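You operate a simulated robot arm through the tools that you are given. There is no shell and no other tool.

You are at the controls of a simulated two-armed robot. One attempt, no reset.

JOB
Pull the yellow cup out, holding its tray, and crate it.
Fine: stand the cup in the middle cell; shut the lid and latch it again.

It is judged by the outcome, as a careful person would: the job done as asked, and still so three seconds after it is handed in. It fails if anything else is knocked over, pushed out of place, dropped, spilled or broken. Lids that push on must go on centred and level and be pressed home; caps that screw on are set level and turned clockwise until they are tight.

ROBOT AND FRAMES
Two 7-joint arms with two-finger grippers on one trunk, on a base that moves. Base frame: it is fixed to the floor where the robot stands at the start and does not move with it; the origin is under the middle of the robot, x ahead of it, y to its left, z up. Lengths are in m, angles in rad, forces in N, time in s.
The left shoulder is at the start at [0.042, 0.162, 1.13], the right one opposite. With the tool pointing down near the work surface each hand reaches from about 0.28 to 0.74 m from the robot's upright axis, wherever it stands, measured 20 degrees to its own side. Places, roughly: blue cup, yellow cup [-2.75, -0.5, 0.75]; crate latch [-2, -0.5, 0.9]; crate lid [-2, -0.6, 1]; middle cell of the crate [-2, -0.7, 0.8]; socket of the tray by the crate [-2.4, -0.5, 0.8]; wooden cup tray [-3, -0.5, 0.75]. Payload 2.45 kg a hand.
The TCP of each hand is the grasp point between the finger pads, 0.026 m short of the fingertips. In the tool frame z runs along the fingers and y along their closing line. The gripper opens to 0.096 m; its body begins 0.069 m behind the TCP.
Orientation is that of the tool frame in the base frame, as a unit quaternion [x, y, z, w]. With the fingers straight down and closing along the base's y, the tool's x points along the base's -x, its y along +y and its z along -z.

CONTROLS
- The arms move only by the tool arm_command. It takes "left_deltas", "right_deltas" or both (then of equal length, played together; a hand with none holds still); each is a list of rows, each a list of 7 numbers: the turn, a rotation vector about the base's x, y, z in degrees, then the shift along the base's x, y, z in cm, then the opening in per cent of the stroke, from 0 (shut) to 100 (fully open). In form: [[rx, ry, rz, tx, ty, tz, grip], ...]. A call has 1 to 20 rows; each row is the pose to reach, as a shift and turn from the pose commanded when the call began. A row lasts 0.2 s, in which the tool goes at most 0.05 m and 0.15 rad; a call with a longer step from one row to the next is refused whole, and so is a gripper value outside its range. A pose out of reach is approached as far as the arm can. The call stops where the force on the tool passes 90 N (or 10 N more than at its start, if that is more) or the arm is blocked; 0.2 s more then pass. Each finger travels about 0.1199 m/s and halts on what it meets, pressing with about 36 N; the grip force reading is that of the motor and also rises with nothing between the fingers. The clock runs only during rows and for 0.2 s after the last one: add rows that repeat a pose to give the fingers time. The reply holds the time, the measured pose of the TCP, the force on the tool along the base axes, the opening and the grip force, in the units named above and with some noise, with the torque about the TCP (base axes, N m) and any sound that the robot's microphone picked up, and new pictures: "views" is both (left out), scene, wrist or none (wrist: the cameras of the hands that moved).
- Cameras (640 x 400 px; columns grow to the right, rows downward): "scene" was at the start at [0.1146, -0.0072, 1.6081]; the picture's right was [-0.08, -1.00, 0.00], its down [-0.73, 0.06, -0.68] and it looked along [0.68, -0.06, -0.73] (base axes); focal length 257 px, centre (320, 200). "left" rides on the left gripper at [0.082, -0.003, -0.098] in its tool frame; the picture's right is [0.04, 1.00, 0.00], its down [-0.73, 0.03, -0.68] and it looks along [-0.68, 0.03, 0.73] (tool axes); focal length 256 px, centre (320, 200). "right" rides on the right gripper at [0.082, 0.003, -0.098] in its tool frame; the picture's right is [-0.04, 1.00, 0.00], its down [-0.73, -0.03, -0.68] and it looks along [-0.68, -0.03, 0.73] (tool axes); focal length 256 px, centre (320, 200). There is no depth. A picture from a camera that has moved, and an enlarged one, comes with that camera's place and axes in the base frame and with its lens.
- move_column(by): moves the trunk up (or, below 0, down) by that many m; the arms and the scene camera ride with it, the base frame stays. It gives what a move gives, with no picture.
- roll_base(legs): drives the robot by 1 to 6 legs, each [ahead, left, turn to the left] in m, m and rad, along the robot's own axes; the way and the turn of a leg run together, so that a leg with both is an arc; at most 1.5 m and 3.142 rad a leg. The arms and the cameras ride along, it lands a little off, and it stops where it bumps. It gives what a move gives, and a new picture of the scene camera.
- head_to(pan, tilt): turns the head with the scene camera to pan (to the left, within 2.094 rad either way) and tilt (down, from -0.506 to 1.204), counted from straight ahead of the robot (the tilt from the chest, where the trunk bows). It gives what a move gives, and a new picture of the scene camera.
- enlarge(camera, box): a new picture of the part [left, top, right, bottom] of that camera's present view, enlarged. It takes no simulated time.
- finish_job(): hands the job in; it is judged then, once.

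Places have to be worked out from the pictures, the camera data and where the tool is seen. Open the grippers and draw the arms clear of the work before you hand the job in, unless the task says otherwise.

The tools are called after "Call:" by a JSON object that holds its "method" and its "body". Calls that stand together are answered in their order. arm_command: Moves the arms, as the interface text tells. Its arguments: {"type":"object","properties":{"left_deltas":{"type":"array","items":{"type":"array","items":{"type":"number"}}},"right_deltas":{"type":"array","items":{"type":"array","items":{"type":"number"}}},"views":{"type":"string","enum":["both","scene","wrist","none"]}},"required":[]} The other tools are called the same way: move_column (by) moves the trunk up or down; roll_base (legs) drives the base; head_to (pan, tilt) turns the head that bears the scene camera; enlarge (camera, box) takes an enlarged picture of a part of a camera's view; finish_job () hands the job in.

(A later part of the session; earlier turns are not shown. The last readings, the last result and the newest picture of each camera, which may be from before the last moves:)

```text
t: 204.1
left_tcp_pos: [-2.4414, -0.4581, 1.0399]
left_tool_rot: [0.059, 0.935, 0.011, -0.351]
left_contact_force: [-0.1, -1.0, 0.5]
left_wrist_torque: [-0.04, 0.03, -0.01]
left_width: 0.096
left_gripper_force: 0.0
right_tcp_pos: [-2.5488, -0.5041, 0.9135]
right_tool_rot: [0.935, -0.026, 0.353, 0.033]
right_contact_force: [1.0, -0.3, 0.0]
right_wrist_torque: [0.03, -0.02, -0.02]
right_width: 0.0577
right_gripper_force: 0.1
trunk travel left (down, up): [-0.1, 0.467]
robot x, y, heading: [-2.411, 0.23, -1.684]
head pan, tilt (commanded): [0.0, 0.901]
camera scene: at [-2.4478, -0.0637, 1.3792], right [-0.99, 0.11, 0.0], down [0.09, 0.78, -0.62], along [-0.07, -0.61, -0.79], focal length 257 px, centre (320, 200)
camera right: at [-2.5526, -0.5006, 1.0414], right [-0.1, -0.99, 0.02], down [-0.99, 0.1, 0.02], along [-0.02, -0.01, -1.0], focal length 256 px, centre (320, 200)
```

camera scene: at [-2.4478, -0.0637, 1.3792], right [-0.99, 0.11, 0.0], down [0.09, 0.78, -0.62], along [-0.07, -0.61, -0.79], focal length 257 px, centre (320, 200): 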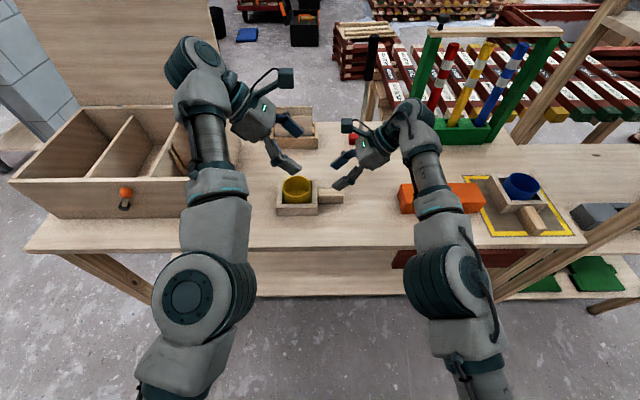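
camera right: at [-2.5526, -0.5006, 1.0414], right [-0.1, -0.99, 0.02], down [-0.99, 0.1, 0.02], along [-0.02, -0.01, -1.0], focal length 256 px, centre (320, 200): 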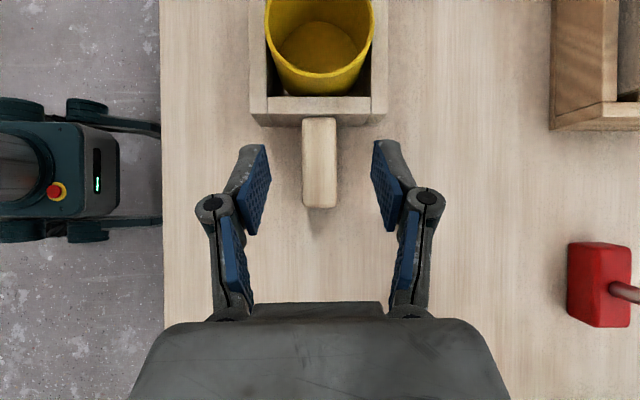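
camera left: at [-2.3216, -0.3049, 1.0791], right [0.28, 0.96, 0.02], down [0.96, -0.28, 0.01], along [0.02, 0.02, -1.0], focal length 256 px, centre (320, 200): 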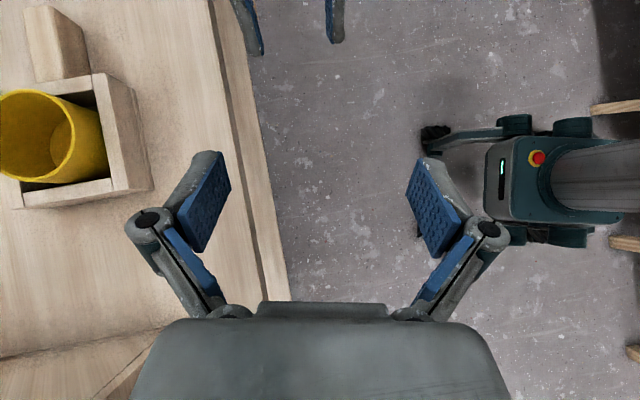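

The right hand is centred over the handle. I lower it slowly to grasp height.

Call:
{"method": "arm_command", "body": {"right_deltas": [[0, 0, 0, 0.1, 0, -1.5, 60], [0, 0, 0, 0.2, 0, -3, 60], [0, 0, 0, 0.3, 0, -4.5, 60], [0, 0, 0, 0.4, 0, -6, 60], [0, 0, 0, 0.4, 0, -6.8, 60], [0, 0, 0, 0.4, 0, -6.8, 60], [0, 0, 0, 0.4, 0, -6.8, 60], [0, 0, 0, 0.4, 0, -6.8, 60]], "views": "wrist"}}

```text
t: 205.8
left_tcp_pos: [-2.4416, -0.4584, 1.0405]
left_tool_rot: [0.059, 0.934, 0.01, -0.352]
left_contact_force: [0.4, 0.4, 0.7]
left_wrist_torque: [0.02, -0.01, 0.01]
left_width: 0.0961
left_gripper_force: 0.1
right_tcp_pos: [-2.555, -0.518, 0.8424]
right_tool_rot: [0.933, -0.044, 0.356, 0.031]
right_contact_force: [-0.6, 0.4, 0.3]
right_wrist_torque: [0.03, 0.0, 0.02]
right_width: 0.0576
right_gripper_force: 0.1
right hand out of reach, approached as far as the arm can: row 1, 2, 3, 4, 5, 6, 7, 8
trunk travel left (down, up): [-0.1, 0.467]
robot x, y, heading: [-2.4159, 0.2268, -1.681]
head pan, tilt (commanded): [0.0, 0.901]
camera right: at [-2.5595, -0.516, 0.9704], right [-0.13, -0.99, 0.0], down [-0.99, 0.13, 0.02], along [-0.02, 0.0, -1.0], focal length 256 px, centre (320, 200)
```

right: 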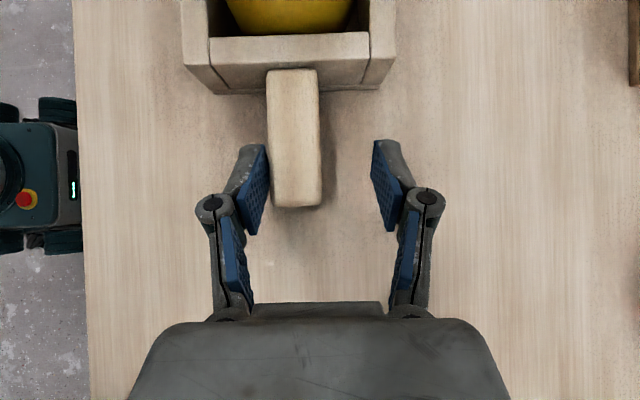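

The hand ended 1.2 cm too far in -y with one finger close to the handle. Moving the base straight back 1.2 cm centres it without touching, so I do that and let it settle.

Call:
{"method": "roll_base", "body": {"legs": [[-0.012, 0.0, 0.0]]}}

Call:
{"method": "enlarge", "body": {"camera": "right", "box": [160, 60, 480, 260]}}

```text
t: 206.6
left_tcp_pos: [-2.4403, -0.4481, 1.0382]
left_tool_rot: [0.057, 0.934, 0.011, -0.352]
left_contact_force: [-0.3, 0.4, 0.3]
left_wrist_torque: [0.01, -0.01, -0.02]
left_width: 0.0959
left_gripper_force: 0.1
right_tcp_pos: [-2.5532, -0.507, 0.8412]
right_tool_rot: [0.933, -0.043, 0.356, 0.03]
right_contact_force: [0.0, -0.6, -0.6]
right_wrist_torque: [0.01, -0.01, 0.01]
right_width: 0.0577
right_gripper_force: 0.1
trunk travel left (down, up): [-0.1, 0.467]
robot x, y, heading: [-2.4119, 0.2397, -1.685]
head pan, tilt (commanded): [0.0, 0.901]
camera scene: at [-2.4464, -0.0538, 1.3785], right [-0.99, 0.11, 0.0], down [0.09, 0.78, -0.61], along [-0.07, -0.61, -0.79], focal length 257 px, centre (320, 200)
```

scene: 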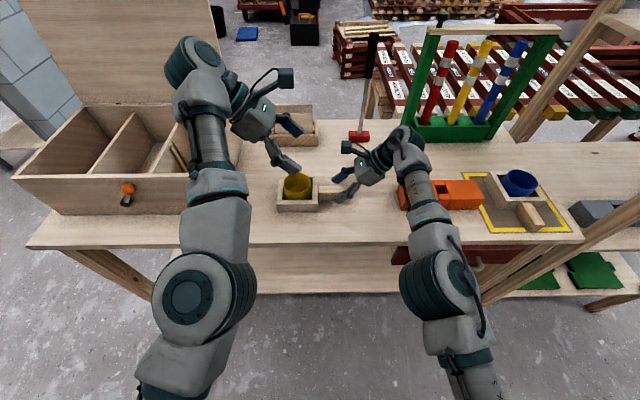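

```text
2.00 times, centred on (320, 160) of right
camera zoom: at [-2.5583, -0.5054, 0.969], right [-0.13, -0.99, 0.0], down [-0.99, 0.13, 0.02], along [-0.02, 0.0, -1.0], focal length 512 px, centre (320, 280)
```

zoom: 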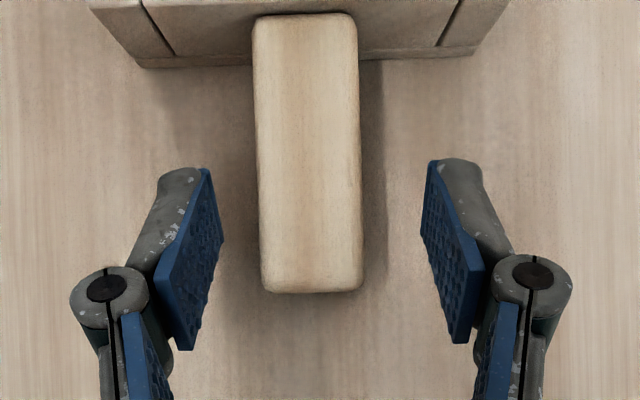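

The handle is nicely centred. Before closing I bring the left hand over the cup to be sure it reaches with the base here.

Call:
{"method": "arm_command", "body": {"left_deltas": [[0, 0, 0, 0.3, -1.5, 0, 100], [0, 0, 0, 0.6, -3, -1, 100], [0, 0, 0, 0.9, -4.5, -2.5, 100], [0, 0, 0, 1.2, -6, -4, 100], [0, 0, 0, 1.2, -6.9, -6, 100], [0, 0, 0, 1.2, -6.9, -8, 100], [0, 0, 0, 1.2, -6.9, -8.8, 100], [0, 0, 0, 1.2, -6.9, -8.8, 100], [0, 0, 0, 1.2, -6.9, -8.8, 100]], "views": "both"}}

```text
t: 208.6
left_tcp_pos: [-2.4245, -0.5023, 0.9561]
left_tool_rot: [0.06, 0.934, 0.008, -0.352]
left_contact_force: [-0.3, -0.5, -0.1]
left_wrist_torque: [0.04, -0.02, 0.02]
left_width: 0.0961
left_gripper_force: 0.1
left hand out of reach, approached as far as the arm can: row 2, 3, 4, 5, 6, 7, 8, 9
right_tcp_pos: [-2.543, -0.5039, 0.8523]
right_tool_rot: [0.935, -0.023, 0.353, 0.035]
right_contact_force: [0.0, 0.4, -0.2]
right_wrist_torque: [0.02, 0.02, -0.02]
right_width: 0.0573
right_gripper_force: 0.2
trunk travel left (down, up): [-0.1, 0.467]
robot x, y, heading: [-2.4084, 0.2411, -1.684]
head pan, tilt (commanded): [0.0, 0.901]
camera scene: at [-2.4457, -0.0525, 1.3791], right [-0.99, 0.11, 0.0], down [0.09, 0.78, -0.61], along [-0.07, -0.61, -0.79], focal length 257 px, centre (320, 200)
camera left: at [-2.4208, -0.5011, 1.0833], right [0.09, 1.0, 0.0], down [1.0, -0.09, 0.03], along [0.03, 0.0, -1.0], focal length 256 px, centre (320, 200)
```

scene: 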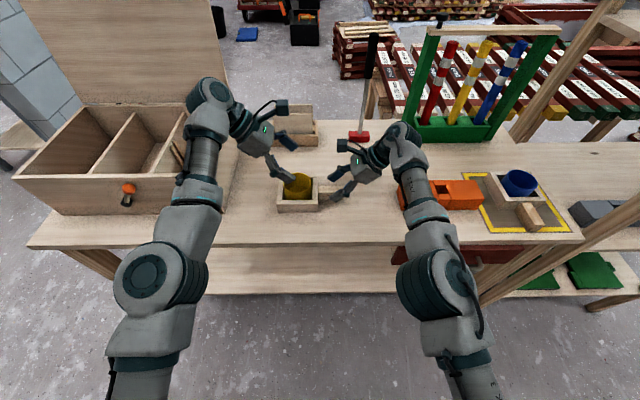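
left: 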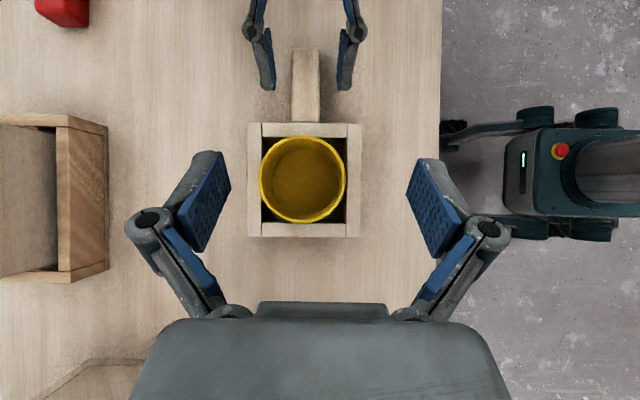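

The left camera sees straight down on the cup: centre about (-2.433, -0.514), so I need 1.2 cm more in -y. I descend partway, which should extend the reach, and re-check.

Call:
{"method": "arm_command", "body": {"left_deltas": [[0, 0, 0, 0, -0.5, -1, 100], [0, 0, 0, 0, -1, -2, 100], [0, 0, 0, 0, -1.2, -3, 100], [0, 0, 0, 0, -1.2, -4, 100], [0, 0, 0, 0, -1.2, -4.6, 100], [0, 0, 0, 0, -1.2, -4.6, 100], [0, 0, 0, 0, -1.2, -4.6, 100]], "views": "wrist"}}

```text
t: 210.2
left_tcp_pos: [-2.4266, -0.5131, 0.9095]
left_tool_rot: [0.061, 0.934, 0.008, -0.352]
left_contact_force: [0.4, 0.4, -0.7]
left_wrist_torque: [-0.02, 0.04, 0.0]
left_width: 0.0962
left_gripper_force: 0.1
left hand out of reach, approached as far as the arm can: row 1, 2, 3
right_tcp_pos: [-2.5406, -0.5044, 0.8525]
right_tool_rot: [0.934, -0.023, 0.354, 0.034]
right_contact_force: [-0.9, -0.5, -0.5]
right_wrist_torque: [0.01, -0.02, 0.03]
right_width: 0.0576
right_gripper_force: 0.1
trunk travel left (down, up): [-0.1, 0.467]
robot x, y, heading: [-2.4074, 0.242, -1.687]
head pan, tilt (commanded): [0.0, 0.901]
camera left: at [-2.4218, -0.5123, 1.0368], right [0.09, 1.0, 0.0], down [1.0, -0.09, 0.03], along [0.03, 0.0, -1.0], focal length 256 px, centre (320, 200)
```

left: 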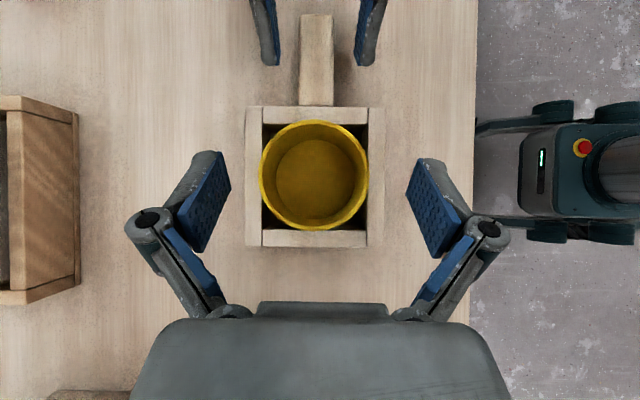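

The left hand is right over the cup, which measures rim z 0.859. The right hand drifted up 1 cm, so I lower it again and close it on the handle.

Call:
{"method": "arm_command", "body": {"right_deltas": [[0, 0, 0, 0, 0, -0.5, 60], [0, 0, 0, 0, 0, -1.0, 60], [0, 0, 0, 0, 0, -1.0, 45], [0, 0, 0, 0, 0, -1.0, 35], [0, 0, 0, 0, 0, -1.0, 35], [0, 0, 0, 0, 0, -1.0, 35]], "views": "wrist"}}

```text
t: 211.6
left_tcp_pos: [-2.4271, -0.5131, 0.9096]
left_tool_rot: [0.06, 0.934, 0.008, -0.352]
left_contact_force: [0.4, -0.1, 0.5]
left_wrist_torque: [0.02, -0.01, 0.0]
left_width: 0.0959
left_gripper_force: 0.1
right_tcp_pos: [-2.5531, -0.5077, 0.8366]
right_tool_rot: [0.933, -0.043, 0.356, 0.033]
right_contact_force: [0.0, 1.1, -0.6]
right_wrist_torque: [0.05, 0.0, 0.02]
right_width: 0.0338
right_gripper_force: 0.1
trunk travel left (down, up): [-0.1, 0.467]
robot x, y, heading: [-2.4117, 0.2418, -1.684]
head pan, tilt (commanded): [0.0, 0.901]
camera right: at [-2.5576, -0.505, 0.9658], right [-0.13, -0.99, 0.0], down [-0.99, 0.13, 0.02], along [-0.02, 0.0, -1.0], focal length 256 px, centre (320, 200)
```

right: 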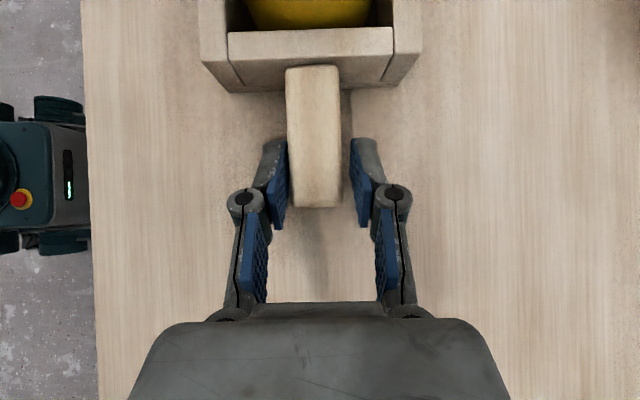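

Handle is between the pads with 3 mm slack on each side. I close fully.

Call:
{"method": "arm_command", "body": {"right_deltas": [[0, 0, 0, 0, 0, 0, 28], [0, 0, 0, 0, 0, 0, 20], [0, 0, 0, 0, 0, 0, 10], [0, 0, 0, 0, 0, 0, 10], [0, 0, 0, 0, 0, 0, 10], [0, 0, 0, 0, 0, 0, 10]], "views": "wrist"}}

Call:
{"method": "enlarge", "body": {"camera": "left", "box": [120, 60, 520, 310]}}

```text
t: 213.0
left_tcp_pos: [-2.4262, -0.5127, 0.9096]
left_tool_rot: [0.061, 0.934, 0.009, -0.351]
left_contact_force: [-0.5, 0.2, -0.4]
left_wrist_torque: [-0.01, 0.01, 0.0]
left_width: 0.0961
left_gripper_force: 0.1
right_tcp_pos: [-2.5524, -0.507, 0.8391]
right_tool_rot: [0.933, -0.042, 0.356, 0.033]
right_contact_force: [-0.5, 0.7, 1.7]
right_wrist_torque: [0.24, -0.08, 0.07]
right_width: 0.0274
right_gripper_force: 35.9
trunk travel left (down, up): [-0.1, 0.467]
robot x, y, heading: [-2.4098, 0.2432, -1.681]
head pan, tilt (commanded): [0.0, 0.901]
camera right: at [-2.5574, -0.5047, 0.9663], right [-0.13, -0.99, 0.01], down [-0.99, 0.13, 0.02], along [-0.02, 0.0, -1.0], focal length 256 px, centre (320, 200)
```

right: 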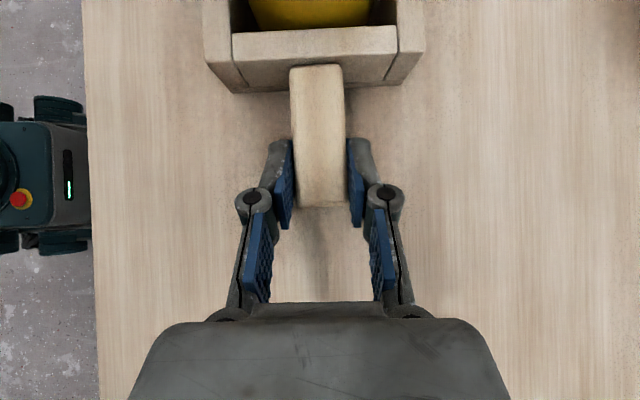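

```text
1.60 times, centred on (320, 185) of left
camera zoom: at [-2.4221, -0.512, 1.0371], right [0.09, 1.0, 0.0], down [1.0, -0.09, 0.03], along [0.03, 0.0, -1.0], focal length 410 px, centre (320, 224)
```

zoom: 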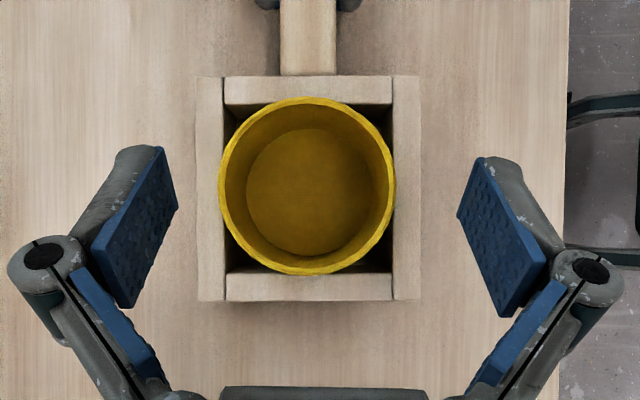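

The handle is gripped (2.74 cm, 36 N). The cup is 3.5 mm to -y of the left hand's centre; I correct that and lower the left fingers around the rim, tips just above the tray wall.

Call:
{"method": "arm_command", "body": {"left_deltas": [[0, 0, 0, 0, -0.35, -0.5, 100], [0, 0, 0, 0, -0.35, -1.3, 100], [0, 0, 0, 0, -0.35, -2.1, 100], [0, 0, 0, 0, -0.35, -2.9, 100], [0, 0, 0, 0, -0.35, -3.5, 100], [0, 0, 0, 0, -0.35, -3.9, 100], [0, 0, 0, 0, -0.35, -3.9, 100], [0, 0, 0, 0, -0.35, -3.9, 100]], "views": "both"}}

Call:
{"method": "enlarge", "body": {"camera": "scene", "box": [220, 90, 400, 230]}}

```text
t: 214.8
left_tcp_pos: [-2.4263, -0.5154, 0.8698]
left_tool_rot: [0.06, 0.934, 0.007, -0.352]
left_contact_force: [-0.2, -0.3, 0.0]
left_wrist_torque: [-0.01, 0.0, 0.02]
left_width: 0.096
left_gripper_force: 0.1
right_tcp_pos: [-2.554, -0.5077, 0.8391]
right_tool_rot: [0.933, -0.041, 0.356, 0.032]
right_contact_force: [-0.8, -0.3, 3.2]
right_wrist_torque: [0.31, -0.11, 0.03]
right_width: 0.0275
right_gripper_force: 36.1
trunk travel left (down, up): [-0.1, 0.467]
robot x, y, heading: [-2.4055, 0.2421, -1.684]
head pan, tilt (commanded): [0.0, 0.901]
camera scene: at [-2.4461, -0.0518, 1.3792], right [-0.99, 0.11, 0.0], down [0.09, 0.78, -0.62], along [-0.07, -0.61, -0.79], focal length 257 px, centre (320, 200)
camera left: at [-2.4215, -0.5146, 0.9967], right [0.09, 1.0, 0.0], down [1.0, -0.09, 0.03], along [0.03, 0.0, -1.0], focal length 256 px, centre (320, 200)
```

scene: 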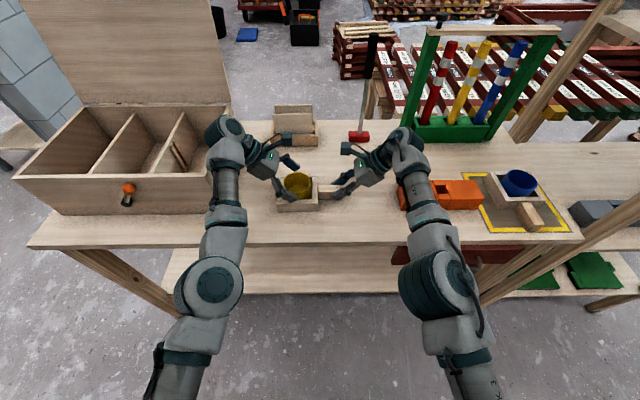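
left: 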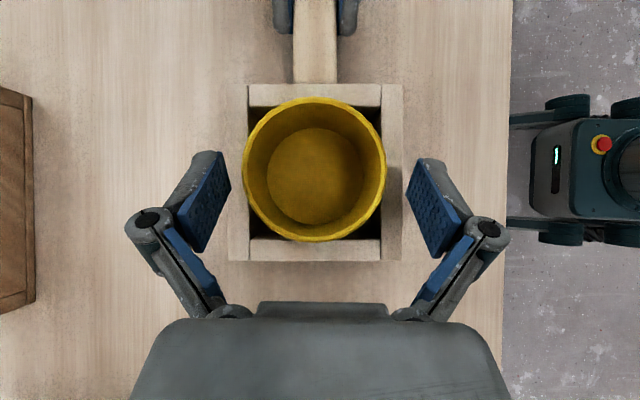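

```text
2.86 times, centred on (310, 160) of scene
camera zoom: at [-2.4461, -0.0518, 1.3792], right [-0.99, 0.11, 0.0], down [0.09, 0.78, -0.62], along [-0.07, -0.61, -0.79], focal length 735 px, centre (349, 314)
```

zoom: 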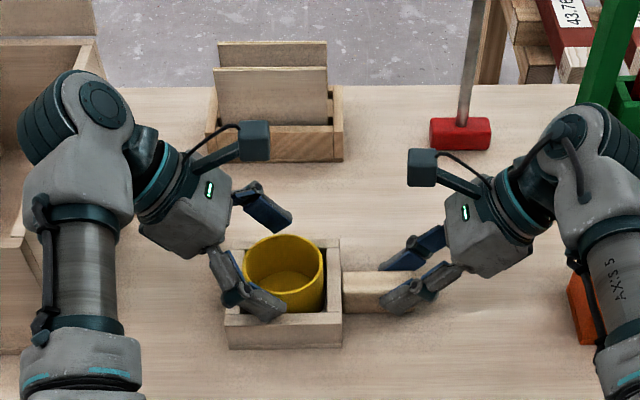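

The left pads straddle the cup rim and the right hand holds the handle. I nudge the left hand 4 mm toward -x for a fuller bite and close on the cup.

Call:
{"method": "arm_command", "body": {"left_deltas": [[0, 0, 0, -0.4, -0.1, 0, 100], [0, 0, 0, -0.4, -0.1, 0, 95], [0, 0, 0, -0.4, -0.1, 0, 88], [0, 0, 0, -0.4, -0.1, 0, 82], [0, 0, 0, -0.4, -0.1, 0, 76], [0, 0, 0, -0.4, -0.1, 0, 70], [0, 0, 0, -0.4, -0.1, 0, 65], [0, 0, 0, -0.4, -0.1, 0, 65]], "views": "wrist"}}

```text
t: 216.6
left_tcp_pos: [-2.43, -0.5173, 0.8707]
left_tool_rot: [0.06, 0.934, 0.008, -0.352]
left_contact_force: [0.1, -1.7, 3.4]
left_wrist_torque: [0.0, -0.03, 0.01]
left_width: 0.075
left_gripper_force: 36.3
right_tcp_pos: [-2.5522, -0.507, 0.8371]
right_tool_rot: [0.933, -0.042, 0.355, 0.033]
right_contact_force: [-1.2, 0.5, 2.1]
right_wrist_torque: [0.33, -0.06, -0.02]
right_width: 0.0276
right_gripper_force: 36.2
trunk travel left (down, up): [-0.1, 0.467]
robot x, y, heading: [-2.4072, 0.241, -1.684]
head pan, tilt (commanded): [0.0, 0.901]
camera left: at [-2.4254, -0.5162, 0.9972], right [0.09, 1.0, 0.0], down [1.0, -0.09, 0.03], along [0.03, 0.0, -1.0], focal length 256 px, centre (320, 200)
```

left: 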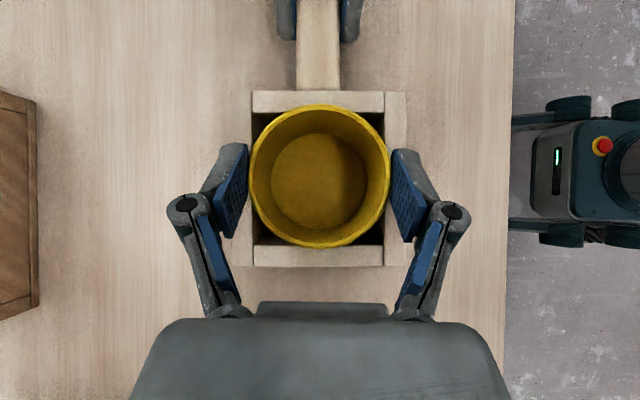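

The cup is gripped at 7.5 cm. Holding the tray with the right hand, I pull straight up slowly.

Call:
{"method": "arm_command", "body": {"left_deltas": [[0, 0, 0, 0, 0, 0.4, 65], [0, 0, 0, 0, 0, 0.8, 65], [0, 0, 0, 0, 0, 1.2, 65], [0, 0, 0, 0, 0, 1.6, 65], [0, 0, 0, 0, 0, 2.0, 65], [0, 0, 0, 0, 0, 2.0, 65]], "views": "both"}}

```text
t: 218.0
left_tcp_pos: [-2.431, -0.5157, 0.8898]
left_tool_rot: [0.06, 0.934, 0.007, -0.353]
left_contact_force: [-0.6, 0.6, -1.0]
left_wrist_torque: [0.02, 0.02, -0.02]
left_width: 0.0749
left_gripper_force: 35.9
right_tcp_pos: [-2.5519, -0.5074, 0.8373]
right_tool_rot: [0.933, -0.042, 0.356, 0.033]
right_contact_force: [-1.0, 1.0, 3.8]
right_wrist_torque: [0.27, -0.16, 0.07]
right_width: 0.0275
right_gripper_force: 35.7
trunk travel left (down, up): [-0.1, 0.467]
robot x, y, heading: [-2.4104, 0.2406, -1.685]
head pan, tilt (commanded): [0.0, 0.901]
camera scene: at [-2.446, -0.0517, 1.3793], right [-0.99, 0.11, 0.0], down [0.09, 0.78, -0.62], along [-0.07, -0.61, -0.79], focal length 257 px, centre (320, 200)
camera left: at [-2.4261, -0.5153, 1.0169], right [0.09, 1.0, 0.0], down [1.0, -0.09, 0.03], along [0.03, 0.0, -1.0], focal length 256 px, centre (320, 200)
```

scene: 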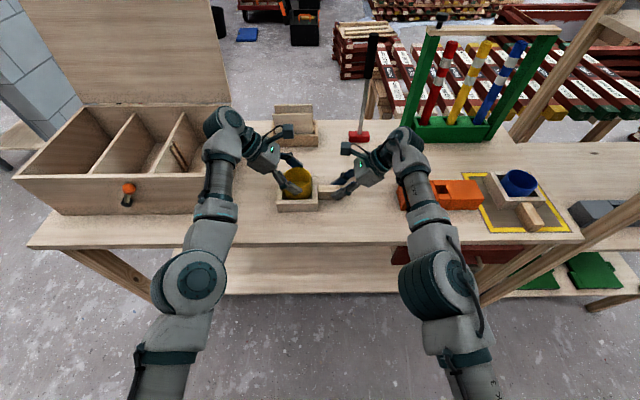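
left: 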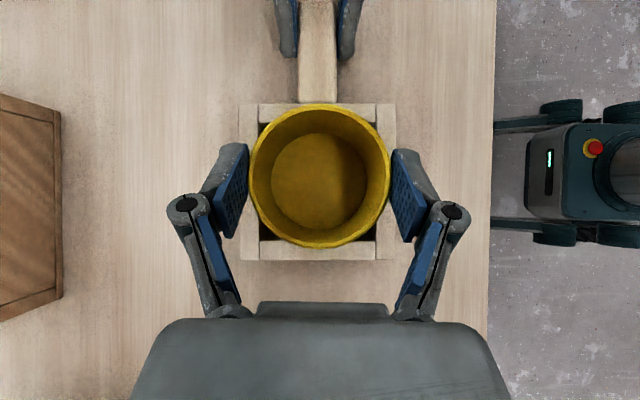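

The cup comes up easily while the tray stays. I lift it well clear, 12 cm.

Call:
{"method": "arm_command", "body": {"left_deltas": [[0, 0, 0, 0, 0, 1, 65], [0, 0, 0, 0, 0, 2, 65], [0, 0, 0, 0, 0, 3.5, 65], [0, 0, 0, 0, 0.2, 5, 65], [0, 0, 0, 0, 0.4, 6.5, 65], [0, 0, 0, 0, 0.6, 8, 65], [0, 0, 0, 0, 0.8, 9.5, 65], [0, 0, 0, 0, 1, 11, 65], [0, 0, 0, 0, 1.2, 12, 65], [0, 0, 0, 0, 1.2, 12, 65]], "views": "both"}}

```text
t: 220.2
left_tcp_pos: [-2.4252, -0.4908, 0.9899]
left_tool_rot: [0.06, 0.934, 0.007, -0.352]
left_contact_force: [1.1, -0.3, -0.5]
left_wrist_torque: [0.04, 0.0, 0.01]
left_width: 0.075
left_gripper_force: 36.2
left hand out of reach, approached as far as the arm can: row 2, 3, 4, 5, 6, 7, 8, 9, 10
right_tcp_pos: [-2.5526, -0.5075, 0.8386]
right_tool_rot: [0.933, -0.041, 0.356, 0.033]
right_contact_force: [-1.4, -0.3, 4.2]
right_wrist_torque: [0.31, -0.13, 0.1]
right_width: 0.0274
right_gripper_force: 36.1
trunk travel left (down, up): [-0.1, 0.467]
robot x, y, heading: [-2.4126, 0.2407, -1.688]
head pan, tilt (commanded): [0.0, 0.901]
camera scene: at [-2.4458, -0.0516, 1.3793], right [-0.99, 0.11, 0.0], down [0.09, 0.78, -0.62], along [-0.07, -0.61, -0.79], focal length 257 px, centre (320, 200)
camera left: at [-2.42, -0.4897, 1.1163], right [0.09, 1.0, 0.0], down [1.0, -0.09, 0.03], along [0.03, 0.0, -1.0], focal length 256 px, centre (320, 200)
```

scene: 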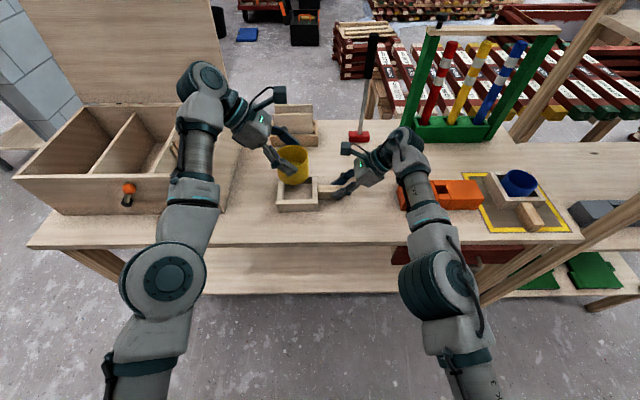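
left: 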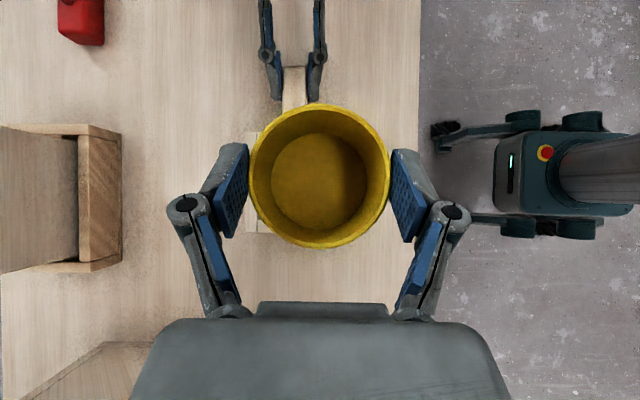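

The cup is free and clear above the tray. I release the tray handle with the right hand and lift that hand away.

Call:
{"method": "arm_command", "body": {"right_deltas": [[0, 0, 0, 0, 0, 0, 25], [0, 0, 0, 0, 0, 0, 40], [0, 0, 0, 0, 0, 0, 60], [0, 0, 0, 0, 0, 1.5, 60], [0, 0, 0, -0.5, 0, 4, 60], [0, 0, 0, -1, 0.5, 7, 60], [0, 0, 0, -2, 1, 10, 60], [0, 0, 0, -3, 1.5, 13, 60], [0, 0, 0, -3, 1.5, 13, 60]], "views": "both"}}

Call:
{"method": "enlarge", "body": {"camera": "scene", "box": [200, 80, 400, 230]}}

```text
t: 222.2
left_tcp_pos: [-2.426, -0.4908, 0.9884]
left_tool_rot: [0.059, 0.934, 0.007, -0.352]
left_contact_force: [0.2, 0.2, -0.5]
left_wrist_torque: [0.0, -0.02, 0.03]
left_width: 0.0748
left_gripper_force: 35.8
right_tcp_pos: [-2.5817, -0.4812, 0.9648]
right_tool_rot: [0.933, -0.042, 0.355, 0.032]
right_contact_force: [-0.4, 0.0, 0.3]
right_wrist_torque: [-0.02, -0.02, 0.02]
right_width: 0.0578
right_gripper_force: 0.0
right hand out of reach, approached as far as the arm can: row 6, 7, 8, 9
trunk travel left (down, up): [-0.1, 0.467]
robot x, y, heading: [-2.4114, 0.242, -1.683]
head pan, tilt (commanded): [0.0, 0.901]
camera scene: at [-2.4466, -0.0526, 1.3789], right [-0.99, 0.11, 0.0], down [0.09, 0.78, -0.61], along [-0.07, -0.61, -0.79], focal length 257 px, centre (320, 200)
camera right: at [-2.5873, -0.4789, 1.0936], right [-0.13, -0.99, 0.0], down [-0.99, 0.13, 0.02], along [-0.02, 0.0, -1.0], focal length 256 px, centre (320, 200)
```

scene: 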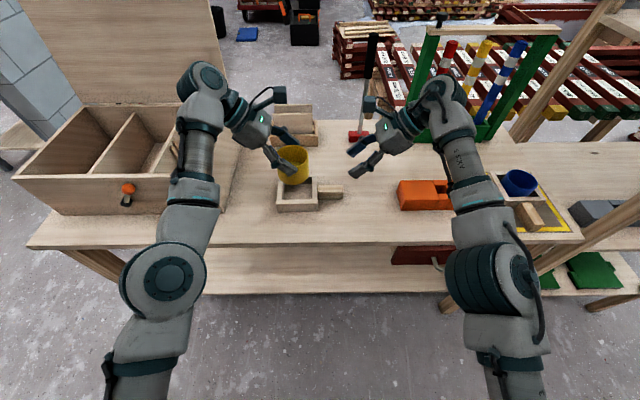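
right: 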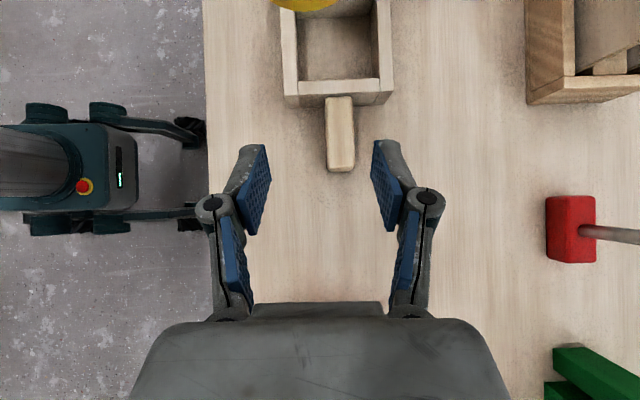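

```text
2.67 times, centred on (300, 155) of scene
camera zoom: at [-2.4466, -0.0526, 1.3789], right [-0.99, 0.11, 0.0], down [0.09, 0.78, -0.61], along [-0.07, -0.61, -0.79], focal length 686 px, centre (373, 320)
```

zoom: 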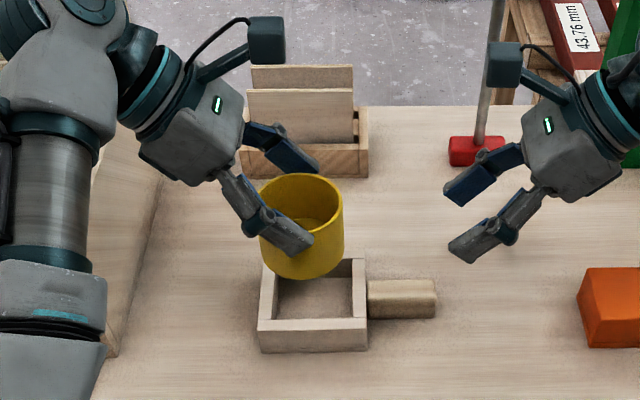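

The tray is empty and undisturbed, and the cup hangs upright from the leaning left hand. In the crate's narrow cell the hand must be vertical, so I'll need to re-grip; first I test on the free right arm whether the vertical, inward-yawed pose is reachable at this trunk height.

Call:
{"method": "arm_command", "body": {"right_deltas": [[0, 0, 0, -2, 1, 1, 60], [0, 0, 0, -4, 2, 2, 60], [-0.6, 7, 0, -5, 3, 3, 60], [-1.3, 14, 0, -6, 4, 4, 60], [-1.9, 21, 0, -7, 5, 5, 60], [-2.5, 28, 0, -8, 6, 6, 60], [-3.2, 35, 0, -8, 7, 6, 60], [-3.8, 41.8, 0, -8, 8, 6, 60], [-3.8, 41.8, 0, -8, 8, 6, 60]], "views": "both"}}

```text
t: 224.2
left_tcp_pos: [-2.4255, -0.4921, 0.9878]
left_tool_rot: [0.059, 0.934, 0.007, -0.352]
left_contact_force: [-0.1, -0.2, -0.6]
left_wrist_torque: [0.0, 0.02, 0.02]
left_width: 0.0748
left_gripper_force: 35.9
right_tcp_pos: [-2.6628, -0.3979, 1.0241]
right_tool_rot: [0.997, -0.015, 0.0, 0.077]
right_contact_force: [0.3, 0.4, 0.0]
right_wrist_torque: [-0.01, 0.01, -0.04]
right_width: 0.0574
right_gripper_force: 0.0
trunk travel left (down, up): [-0.1, 0.467]
robot x, y, heading: [-2.4109, 0.2384, -1.684]
head pan, tilt (commanded): [0.0, 0.901]
camera scene: at [-2.4464, -0.052, 1.3791], right [-0.99, 0.11, 0.0], down [0.09, 0.78, -0.62], along [-0.07, -0.61, -0.79], focal length 257 px, centre (320, 200)
camera right: at [-2.5804, -0.3865, 1.1229], right [-0.07, -0.99, 0.15], down [-0.73, 0.16, 0.66], along [-0.68, -0.06, -0.73], focal length 256 px, centre (320, 200)
```

scene: 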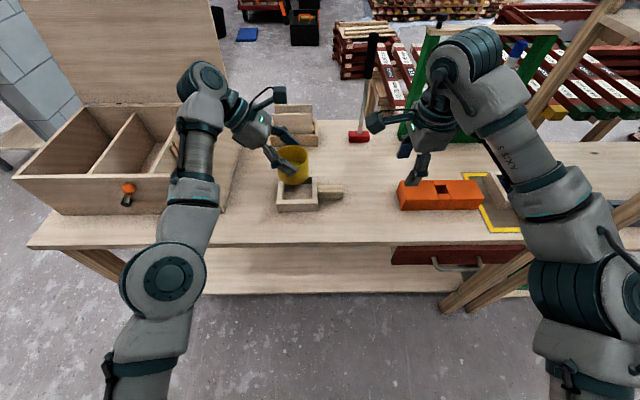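
right: 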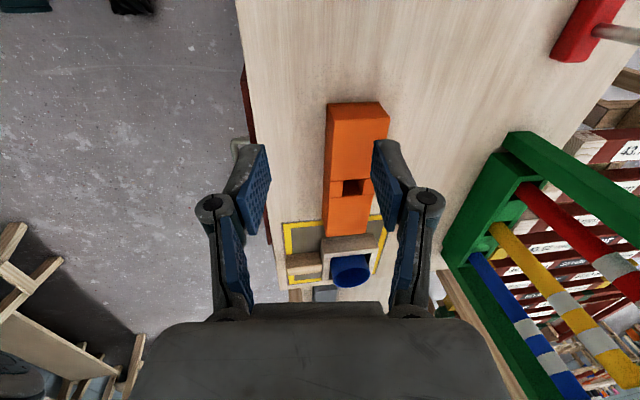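

The right arm reaches a vertical grasp pose easily. So the left hand will stand the cup on the free table spot right of the tray handle (about (-2.632, -0.45)) and the right hand will take it up vertically; I first draw the right hand back out of the way.

Call:
{"method": "arm_command", "body": {"right_deltas": [[0, 0, 0, -1, 2, 1, 60], [0, 0, 0, -2, 4, 2, 60], [0, 0, 0, -3, 6, 3, 60], [0, 0, 0, -4, 8, 4, 60], [0, 0, 0, -5, 10, 5, 60], [0, 0, 0, -6, 12, 6, 60], [0, 0, 0, -6, 14, 6, 60], [0, 0, 0, -6, 14, 6, 60]], "left_deltas": [[0, 0, 0, -1, 0, 0, 65], [0, 0, 0, -2, 0, 0, 65], [0, 0, 0, -3, 0.3, 0, 65], [0, 0, 0, -4, 0.6, 0, 65], [0, 0, 0, -5, 0.9, 0, 65], [0, 0, 0, -6, 1.2, 0, 65], [0, 0, 0, -7, 1.5, 0, 65], [0, 0, 0, -7, 1.5, 0, 65]], "views": "scene"}}

```text
t: 226.0
left_tcp_pos: [-2.497, -0.4748, 0.9915]
left_tool_rot: [0.06, 0.934, 0.008, -0.351]
left_contact_force: [0.1, 0.2, -0.6]
left_wrist_torque: [0.01, 0.01, -0.02]
left_width: 0.0747
left_gripper_force: 35.8
left hand out of reach, approached as far as the arm can: row 2
right_tcp_pos: [-2.7228, -0.2568, 1.0851]
right_tool_rot: [0.997, -0.016, 0.001, 0.077]
right_contact_force: [-0.1, -0.2, 0.5]
right_wrist_torque: [0.0, 0.0, 0.03]
right_width: 0.0575
right_gripper_force: 0.0
trunk travel left (down, up): [-0.1, 0.467]
robot x, y, heading: [-2.4118, 0.2388, -1.682]
head pan, tilt (commanded): [0.0, 0.901]
camera scene: at [-2.4481, -0.0512, 1.3792], right [-0.99, 0.11, 0.0], down [0.09, 0.78, -0.62], along [-0.07, -0.61, -0.79], focal length 257 px, centre (320, 200)
```

scene: 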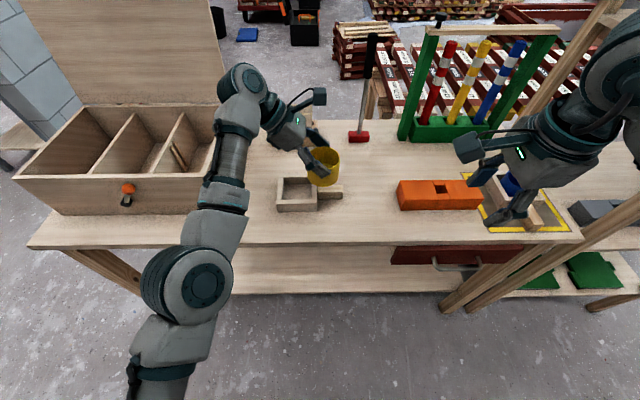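

Both moved freely. I carry the cup on to above the free spot.

Call:
{"method": "arm_command", "body": {"left_deltas": [[0, 0, 0, -1.5, 0.2, 0, 65], [0, 0, 0, -3, 0.5, 0, 65], [0, 0, 0, -4.5, 0.8, 0, 65], [0, 0, 0, -6, 1.1, 0, 65], [0, 0, 0, -7.5, 1.4, 0, 65], [0, 0, 0, -9, 1.7, 0, 65], [0, 0, 0, -10.5, 2, 0, 65], [0, 0, 0, -12, 2.3, 0, 65], [0, 0, 0, -12.8, 2.5, 0, 65], [0, 0, 0, -12.8, 2.5, 0, 65]], "views": "both"}}

```text
t: 228.2
left_tcp_pos: [-2.6068, -0.4338, 0.9867]
left_tool_rot: [0.06, 0.934, 0.007, -0.351]
left_contact_force: [-0.5, 0.3, -0.7]
left_wrist_torque: [0.01, 0.0, 0.01]
left_width: 0.0745
left_gripper_force: 36.5
left hand out of reach, approached as far as the arm can: row 2, 3, 4, 5, 6, 7, 8, 9, 10
right_tcp_pos: [-2.7222, -0.2561, 1.0857]
right_tool_rot: [0.997, -0.015, 0.0, 0.078]
right_contact_force: [-0.2, 0.2, -0.1]
right_wrist_torque: [-0.02, 0.02, 0.0]
right_width: 0.0574
right_gripper_force: 0.0
trunk travel left (down, up): [-0.1, 0.467]
robot x, y, heading: [-2.4055, 0.241, -1.686]
head pan, tilt (commanded): [0.0, 0.901]
camera scene: at [-2.4488, -0.0499, 1.3796], right [-0.99, 0.11, 0.0], down [0.09, 0.78, -0.62], along [-0.07, -0.61, -0.79], focal length 257 px, centre (320, 200)
camera left: at [-2.6012, -0.4326, 1.1144], right [0.09, 1.0, 0.0], down [1.0, -0.09, 0.03], along [0.03, -0.01, -1.0], focal length 256 px, centre (320, 200)
```

scene: 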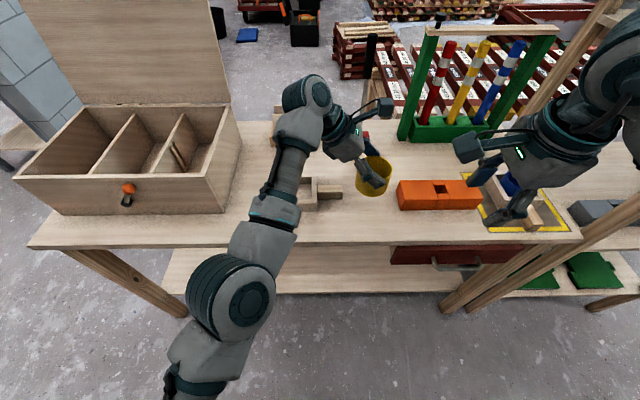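
left: 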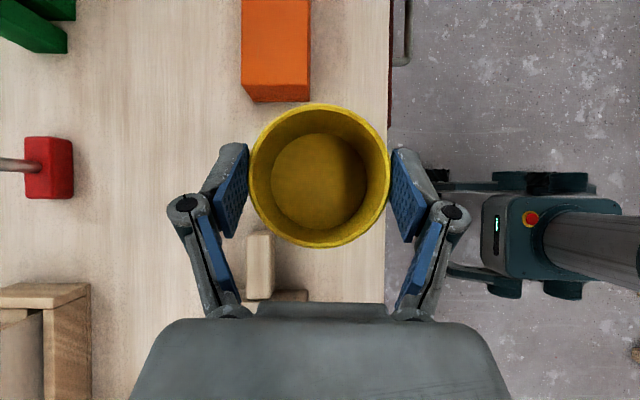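

The spot under the cup is clear: about 5 cm from the orange block, 2 cm from the handle and 4 cm from the table edge. I lower the cup toward the table.

Call:
{"method": "arm_command", "body": {"left_deltas": [[0, 0, 0, 0, 0, -1.5, 65], [0, 0, 0, 0, 0, -3, 65], [0, 0, 0, 0, 0, -4.5, 65], [0, 0, 0, 0, 0, -6, 65], [0, 0, 0, 0, 0, -7.5, 65], [0, 0, 0, 0, 0, -9, 65], [0, 0, 0, 0, 0, -10.2, 65], [0, 0, 0, 0, 0, -11, 65], [0, 0, 0, 0, 0, -11, 65]], "views": "both"}}

Call:
{"method": "enlarge", "body": {"camera": "scene", "box": [270, 90, 470, 240]}}

```text
t: 230.2
left_tcp_pos: [-2.6056, -0.4311, 0.8765]
left_tool_rot: [0.06, 0.935, 0.007, -0.351]
left_contact_force: [-0.6, -0.4, 0.3]
left_wrist_torque: [0.0, -0.02, 0.01]
left_width: 0.0748
left_gripper_force: 36.2
right_tcp_pos: [-2.723, -0.257, 1.0853]
right_tool_rot: [0.997, -0.016, 0.001, 0.077]
right_contact_force: [0.1, 0.3, 0.3]
right_wrist_torque: [-0.02, -0.01, 0.02]
right_width: 0.0573
right_gripper_force: 0.0
trunk travel left (down, up): [-0.1, 0.467]
robot x, y, heading: [-2.4104, 0.2416, -1.684]
head pan, tilt (commanded): [0.0, 0.901]
camera scene: at [-2.449, -0.0504, 1.3794], right [-0.99, 0.11, 0.0], down [0.09, 0.78, -0.62], along [-0.07, -0.61, -0.79], focal length 257 px, centre (320, 200)
camera left: at [-2.6001, -0.4303, 1.0029], right [0.09, 1.0, 0.0], down [1.0, -0.09, 0.03], along [0.03, 0.0, -1.0], focal length 256 px, centre (320, 200)
```

scene: 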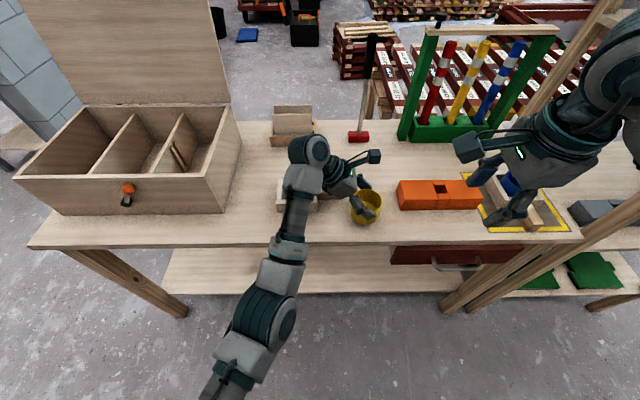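
left: 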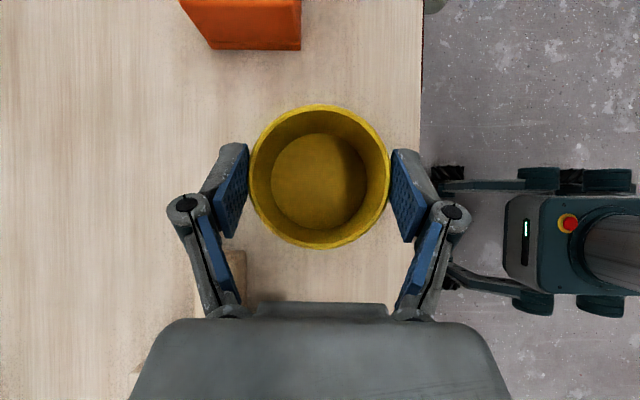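

```text
2.67 times, centred on (370, 165) of scene
camera zoom: at [-2.449, -0.0504, 1.3794], right [-0.99, 0.11, 0.0], down [0.09, 0.78, -0.62], along [-0.07, -0.61, -0.79], focal length 686 px, centre (187, 293)
```

zoom: 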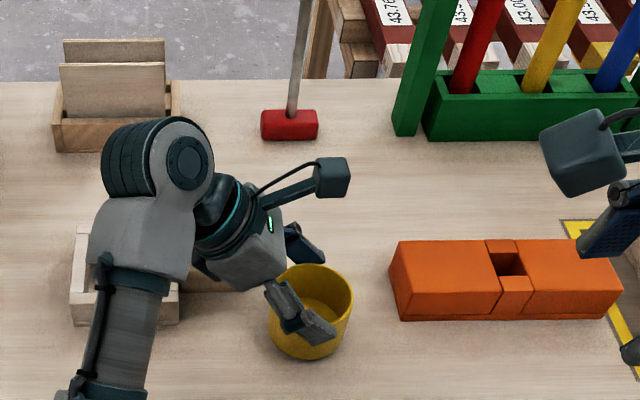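

About 1 cm to go. I lower in small increments and watch the vertical force.

Call:
{"method": "arm_command", "body": {"left_deltas": [[0, 0, 0, 0, 0, -0.4, 65], [0, 0, 0, 0, 0, -0.8, 65], [0, 0, 0, 0, 0, -0.8, 65]], "views": "none"}}

Call:
{"method": "arm_command", "body": {"left_deltas": [[0, 0, 0, 0, 0, -0.2, 65], [0, 0, 0, 0, 0, -0.4, 65], [0, 0, 0, 0, 0, -0.4, 65]], "views": "none"}}

```text
t: 231.0
left_tcp_pos: [-2.6049, -0.43, 0.8676]
left_tool_rot: [0.06, 0.934, 0.007, -0.351]
left_contact_force: [0.4, -0.3, 0.0]
left_wrist_torque: [0.01, -0.02, -0.02]
left_width: 0.0749
left_gripper_force: 35.3
right_tcp_pos: [-2.7229, -0.2563, 1.0855]
right_tool_rot: [0.997, -0.016, 0.001, 0.076]
right_contact_force: [0.3, -0.1, -0.6]
right_wrist_torque: [0.0, -0.01, -0.02]
right_width: 0.0575
right_gripper_force: 0.0
trunk travel left (down, up): [-0.1, 0.467]
robot x, y, heading: [-2.4113, 0.2393, -1.683]
head pan, tilt (commanded): [0.0, 0.901]
```

```text
t: 231.8
left_tcp_pos: [-2.6057, -0.4312, 0.8641]
left_tool_rot: [0.06, 0.935, 0.007, -0.35]
left_contact_force: [-0.1, -0.6, 0.2]
left_wrist_torque: [0.0, -0.03, 0.02]
left_width: 0.0748
left_gripper_force: 35.6
right_tcp_pos: [-2.7226, -0.2574, 1.0859]
right_tool_rot: [0.997, -0.016, 0.001, 0.077]
right_contact_force: [0.3, -0.2, -0.8]
right_wrist_torque: [-0.02, 0.0, -0.01]
right_width: 0.0574
right_gripper_force: 0.1
trunk travel left (down, up): [-0.1, 0.467]
robot x, y, heading: [-2.4122, 0.2406, -1.681]
head pan, tilt (commanded): [0.0, 0.901]
```

No clear contact yet; two more small steps.

Call:
{"method": "arm_command", "body": {"left_deltas": [[0, 0, 0, 0, 0, -0.15, 65], [0, 0, 0, 0, 0, -0.3, 65], [0, 0, 0, 0, 0, -0.3, 65]], "views": "none"}}

Call:
{"method": "arm_command", "body": {"left_deltas": [[0, 0, 0, 0, 0, -0.15, 65], [0, 0, 0, 0, 0, -0.3, 65], [0, 0, 0, 0, 0, -0.3, 65]], "views": "wrist"}}

```text
t: 232.6
left_tcp_pos: [-2.6042, -0.4309, 0.8623]
left_tool_rot: [0.062, 0.934, 0.008, -0.352]
left_contact_force: [-0.8, -3.3, 6.8]
left_wrist_torque: [0.1, 0.06, 0.07]
left_width: 0.0751
left_gripper_force: 35.6
right_tcp_pos: [-2.7232, -0.2567, 1.0864]
right_tool_rot: [0.997, -0.017, 0.001, 0.077]
right_contact_force: [-0.1, 0.2, -0.3]
right_wrist_torque: [-0.02, -0.01, 0.0]
right_width: 0.0575
right_gripper_force: 0.0
trunk travel left (down, up): [-0.1, 0.467]
robot x, y, heading: [-2.4117, 0.2427, -1.685]
head pan, tilt (commanded): [0.0, 0.901]
```

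```text
t: 233.4
left_tcp_pos: [-2.6049, -0.4293, 0.8616]
left_tool_rot: [0.06, 0.934, 0.005, -0.353]
left_contact_force: [-3.1, -3.6, 20.1]
left_wrist_torque: [0.23, 0.13, -0.01]
left_width: 0.0748
left_gripper_force: 35.9
right_tcp_pos: [-2.7235, -0.255, 1.0869]
right_tool_rot: [0.997, -0.016, 0.001, 0.078]
right_contact_force: [0.2, -0.6, 0.6]
right_wrist_torque: [-0.01, 0.02, 0.01]
right_width: 0.0574
right_gripper_force: 0.1
trunk travel left (down, up): [-0.1, 0.467]
robot x, y, heading: [-2.4102, 0.2429, -1.682]
head pan, tilt (commanded): [0.0, 0.901]
camera left: at [-2.5996, -0.429, 0.9883], right [0.09, 1.0, -0.01], down [1.0, -0.09, 0.03], along [0.02, -0.01, -1.0], focal length 256 px, centre (320, 200)
```

left: 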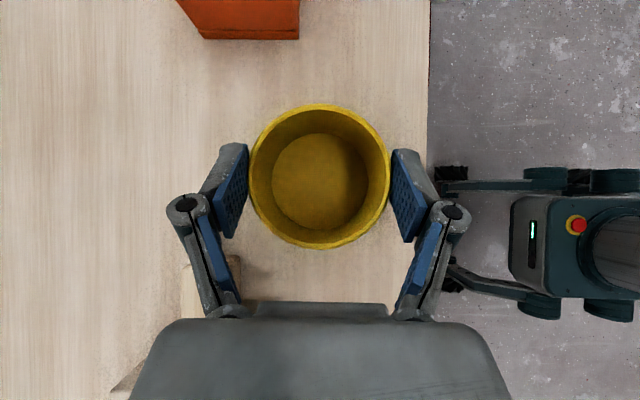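

The cup stands on the table (20 N felt at z 0.862, so the table is at about 0.80). I relax 3 mm, open the left gripper and withdraw up along its axis.

Call:
{"method": "arm_command", "body": {"left_deltas": [[0, 0, 0, 0, 0, 0.3, 65], [0, 0, 0, 0, 0, 0.3, 80], [0, 0, 0, 0, 0, 0.3, 95], [0, 0, 0, 0, 0, 0.3, 100], [0, 0, 0, 0, 0, 0.3, 100], [0, 0, 0, 1, 0, 1.5, 100], [0, 0, 0, 2.5, 0, 3.3, 100], [0, 0, 0, 4.5, 0, 5.5, 100], [0, 0, 0, 7, 0, 8.5, 100], [0, 0, 0, 9.5, 0, 11.5, 100], [0, 0, 0, 12, 0.5, 13.5, 100], [0, 0, 0, 15, 1, 14, 100], [0, 0, 0, 18, 1.5, 14, 100], [0, 0, 0, 18, 1.5, 14, 100]], "views": "both"}}

```text
t: 236.4
left_tcp_pos: [-2.4265, -0.4144, 0.9988]
left_tool_rot: [0.061, 0.934, 0.008, -0.351]
left_contact_force: [0.3, -0.1, -0.5]
left_wrist_torque: [0.01, 0.01, 0.0]
left_width: 0.0961
left_gripper_force: 0.1
right_tcp_pos: [-2.7232, -0.2573, 1.0846]
right_tool_rot: [0.997, -0.015, 0.0, 0.076]
right_contact_force: [-0.1, 0.6, -0.6]
right_wrist_torque: [-0.03, 0.0, 0.0]
right_width: 0.0576
right_gripper_force: 0.1
trunk travel left (down, up): [-0.1, 0.467]
robot x, y, heading: [-2.411, 0.2406, -1.684]
head pan, tilt (commanded): [0.0, 0.901]
camera scene: at [-2.4468, -0.0507, 1.3794], right [-0.99, 0.11, 0.0], down [0.09, 0.78, -0.62], along [-0.07, -0.61, -0.79], focal length 257 px, centre (320, 200)
camera left: at [-2.42, -0.414, 1.1265], right [0.09, 1.0, 0.0], down [1.0, -0.09, 0.03], along [0.03, 0.0, -1.0], focal length 256 px, centre (320, 200)
```

scene: 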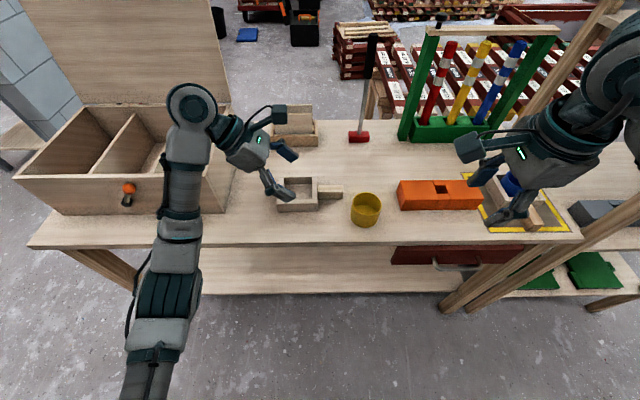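
left: 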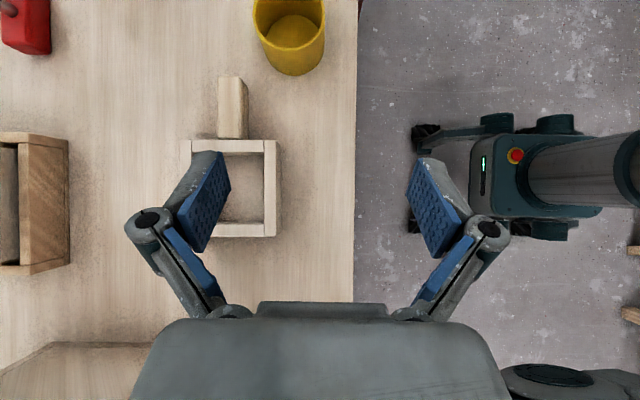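

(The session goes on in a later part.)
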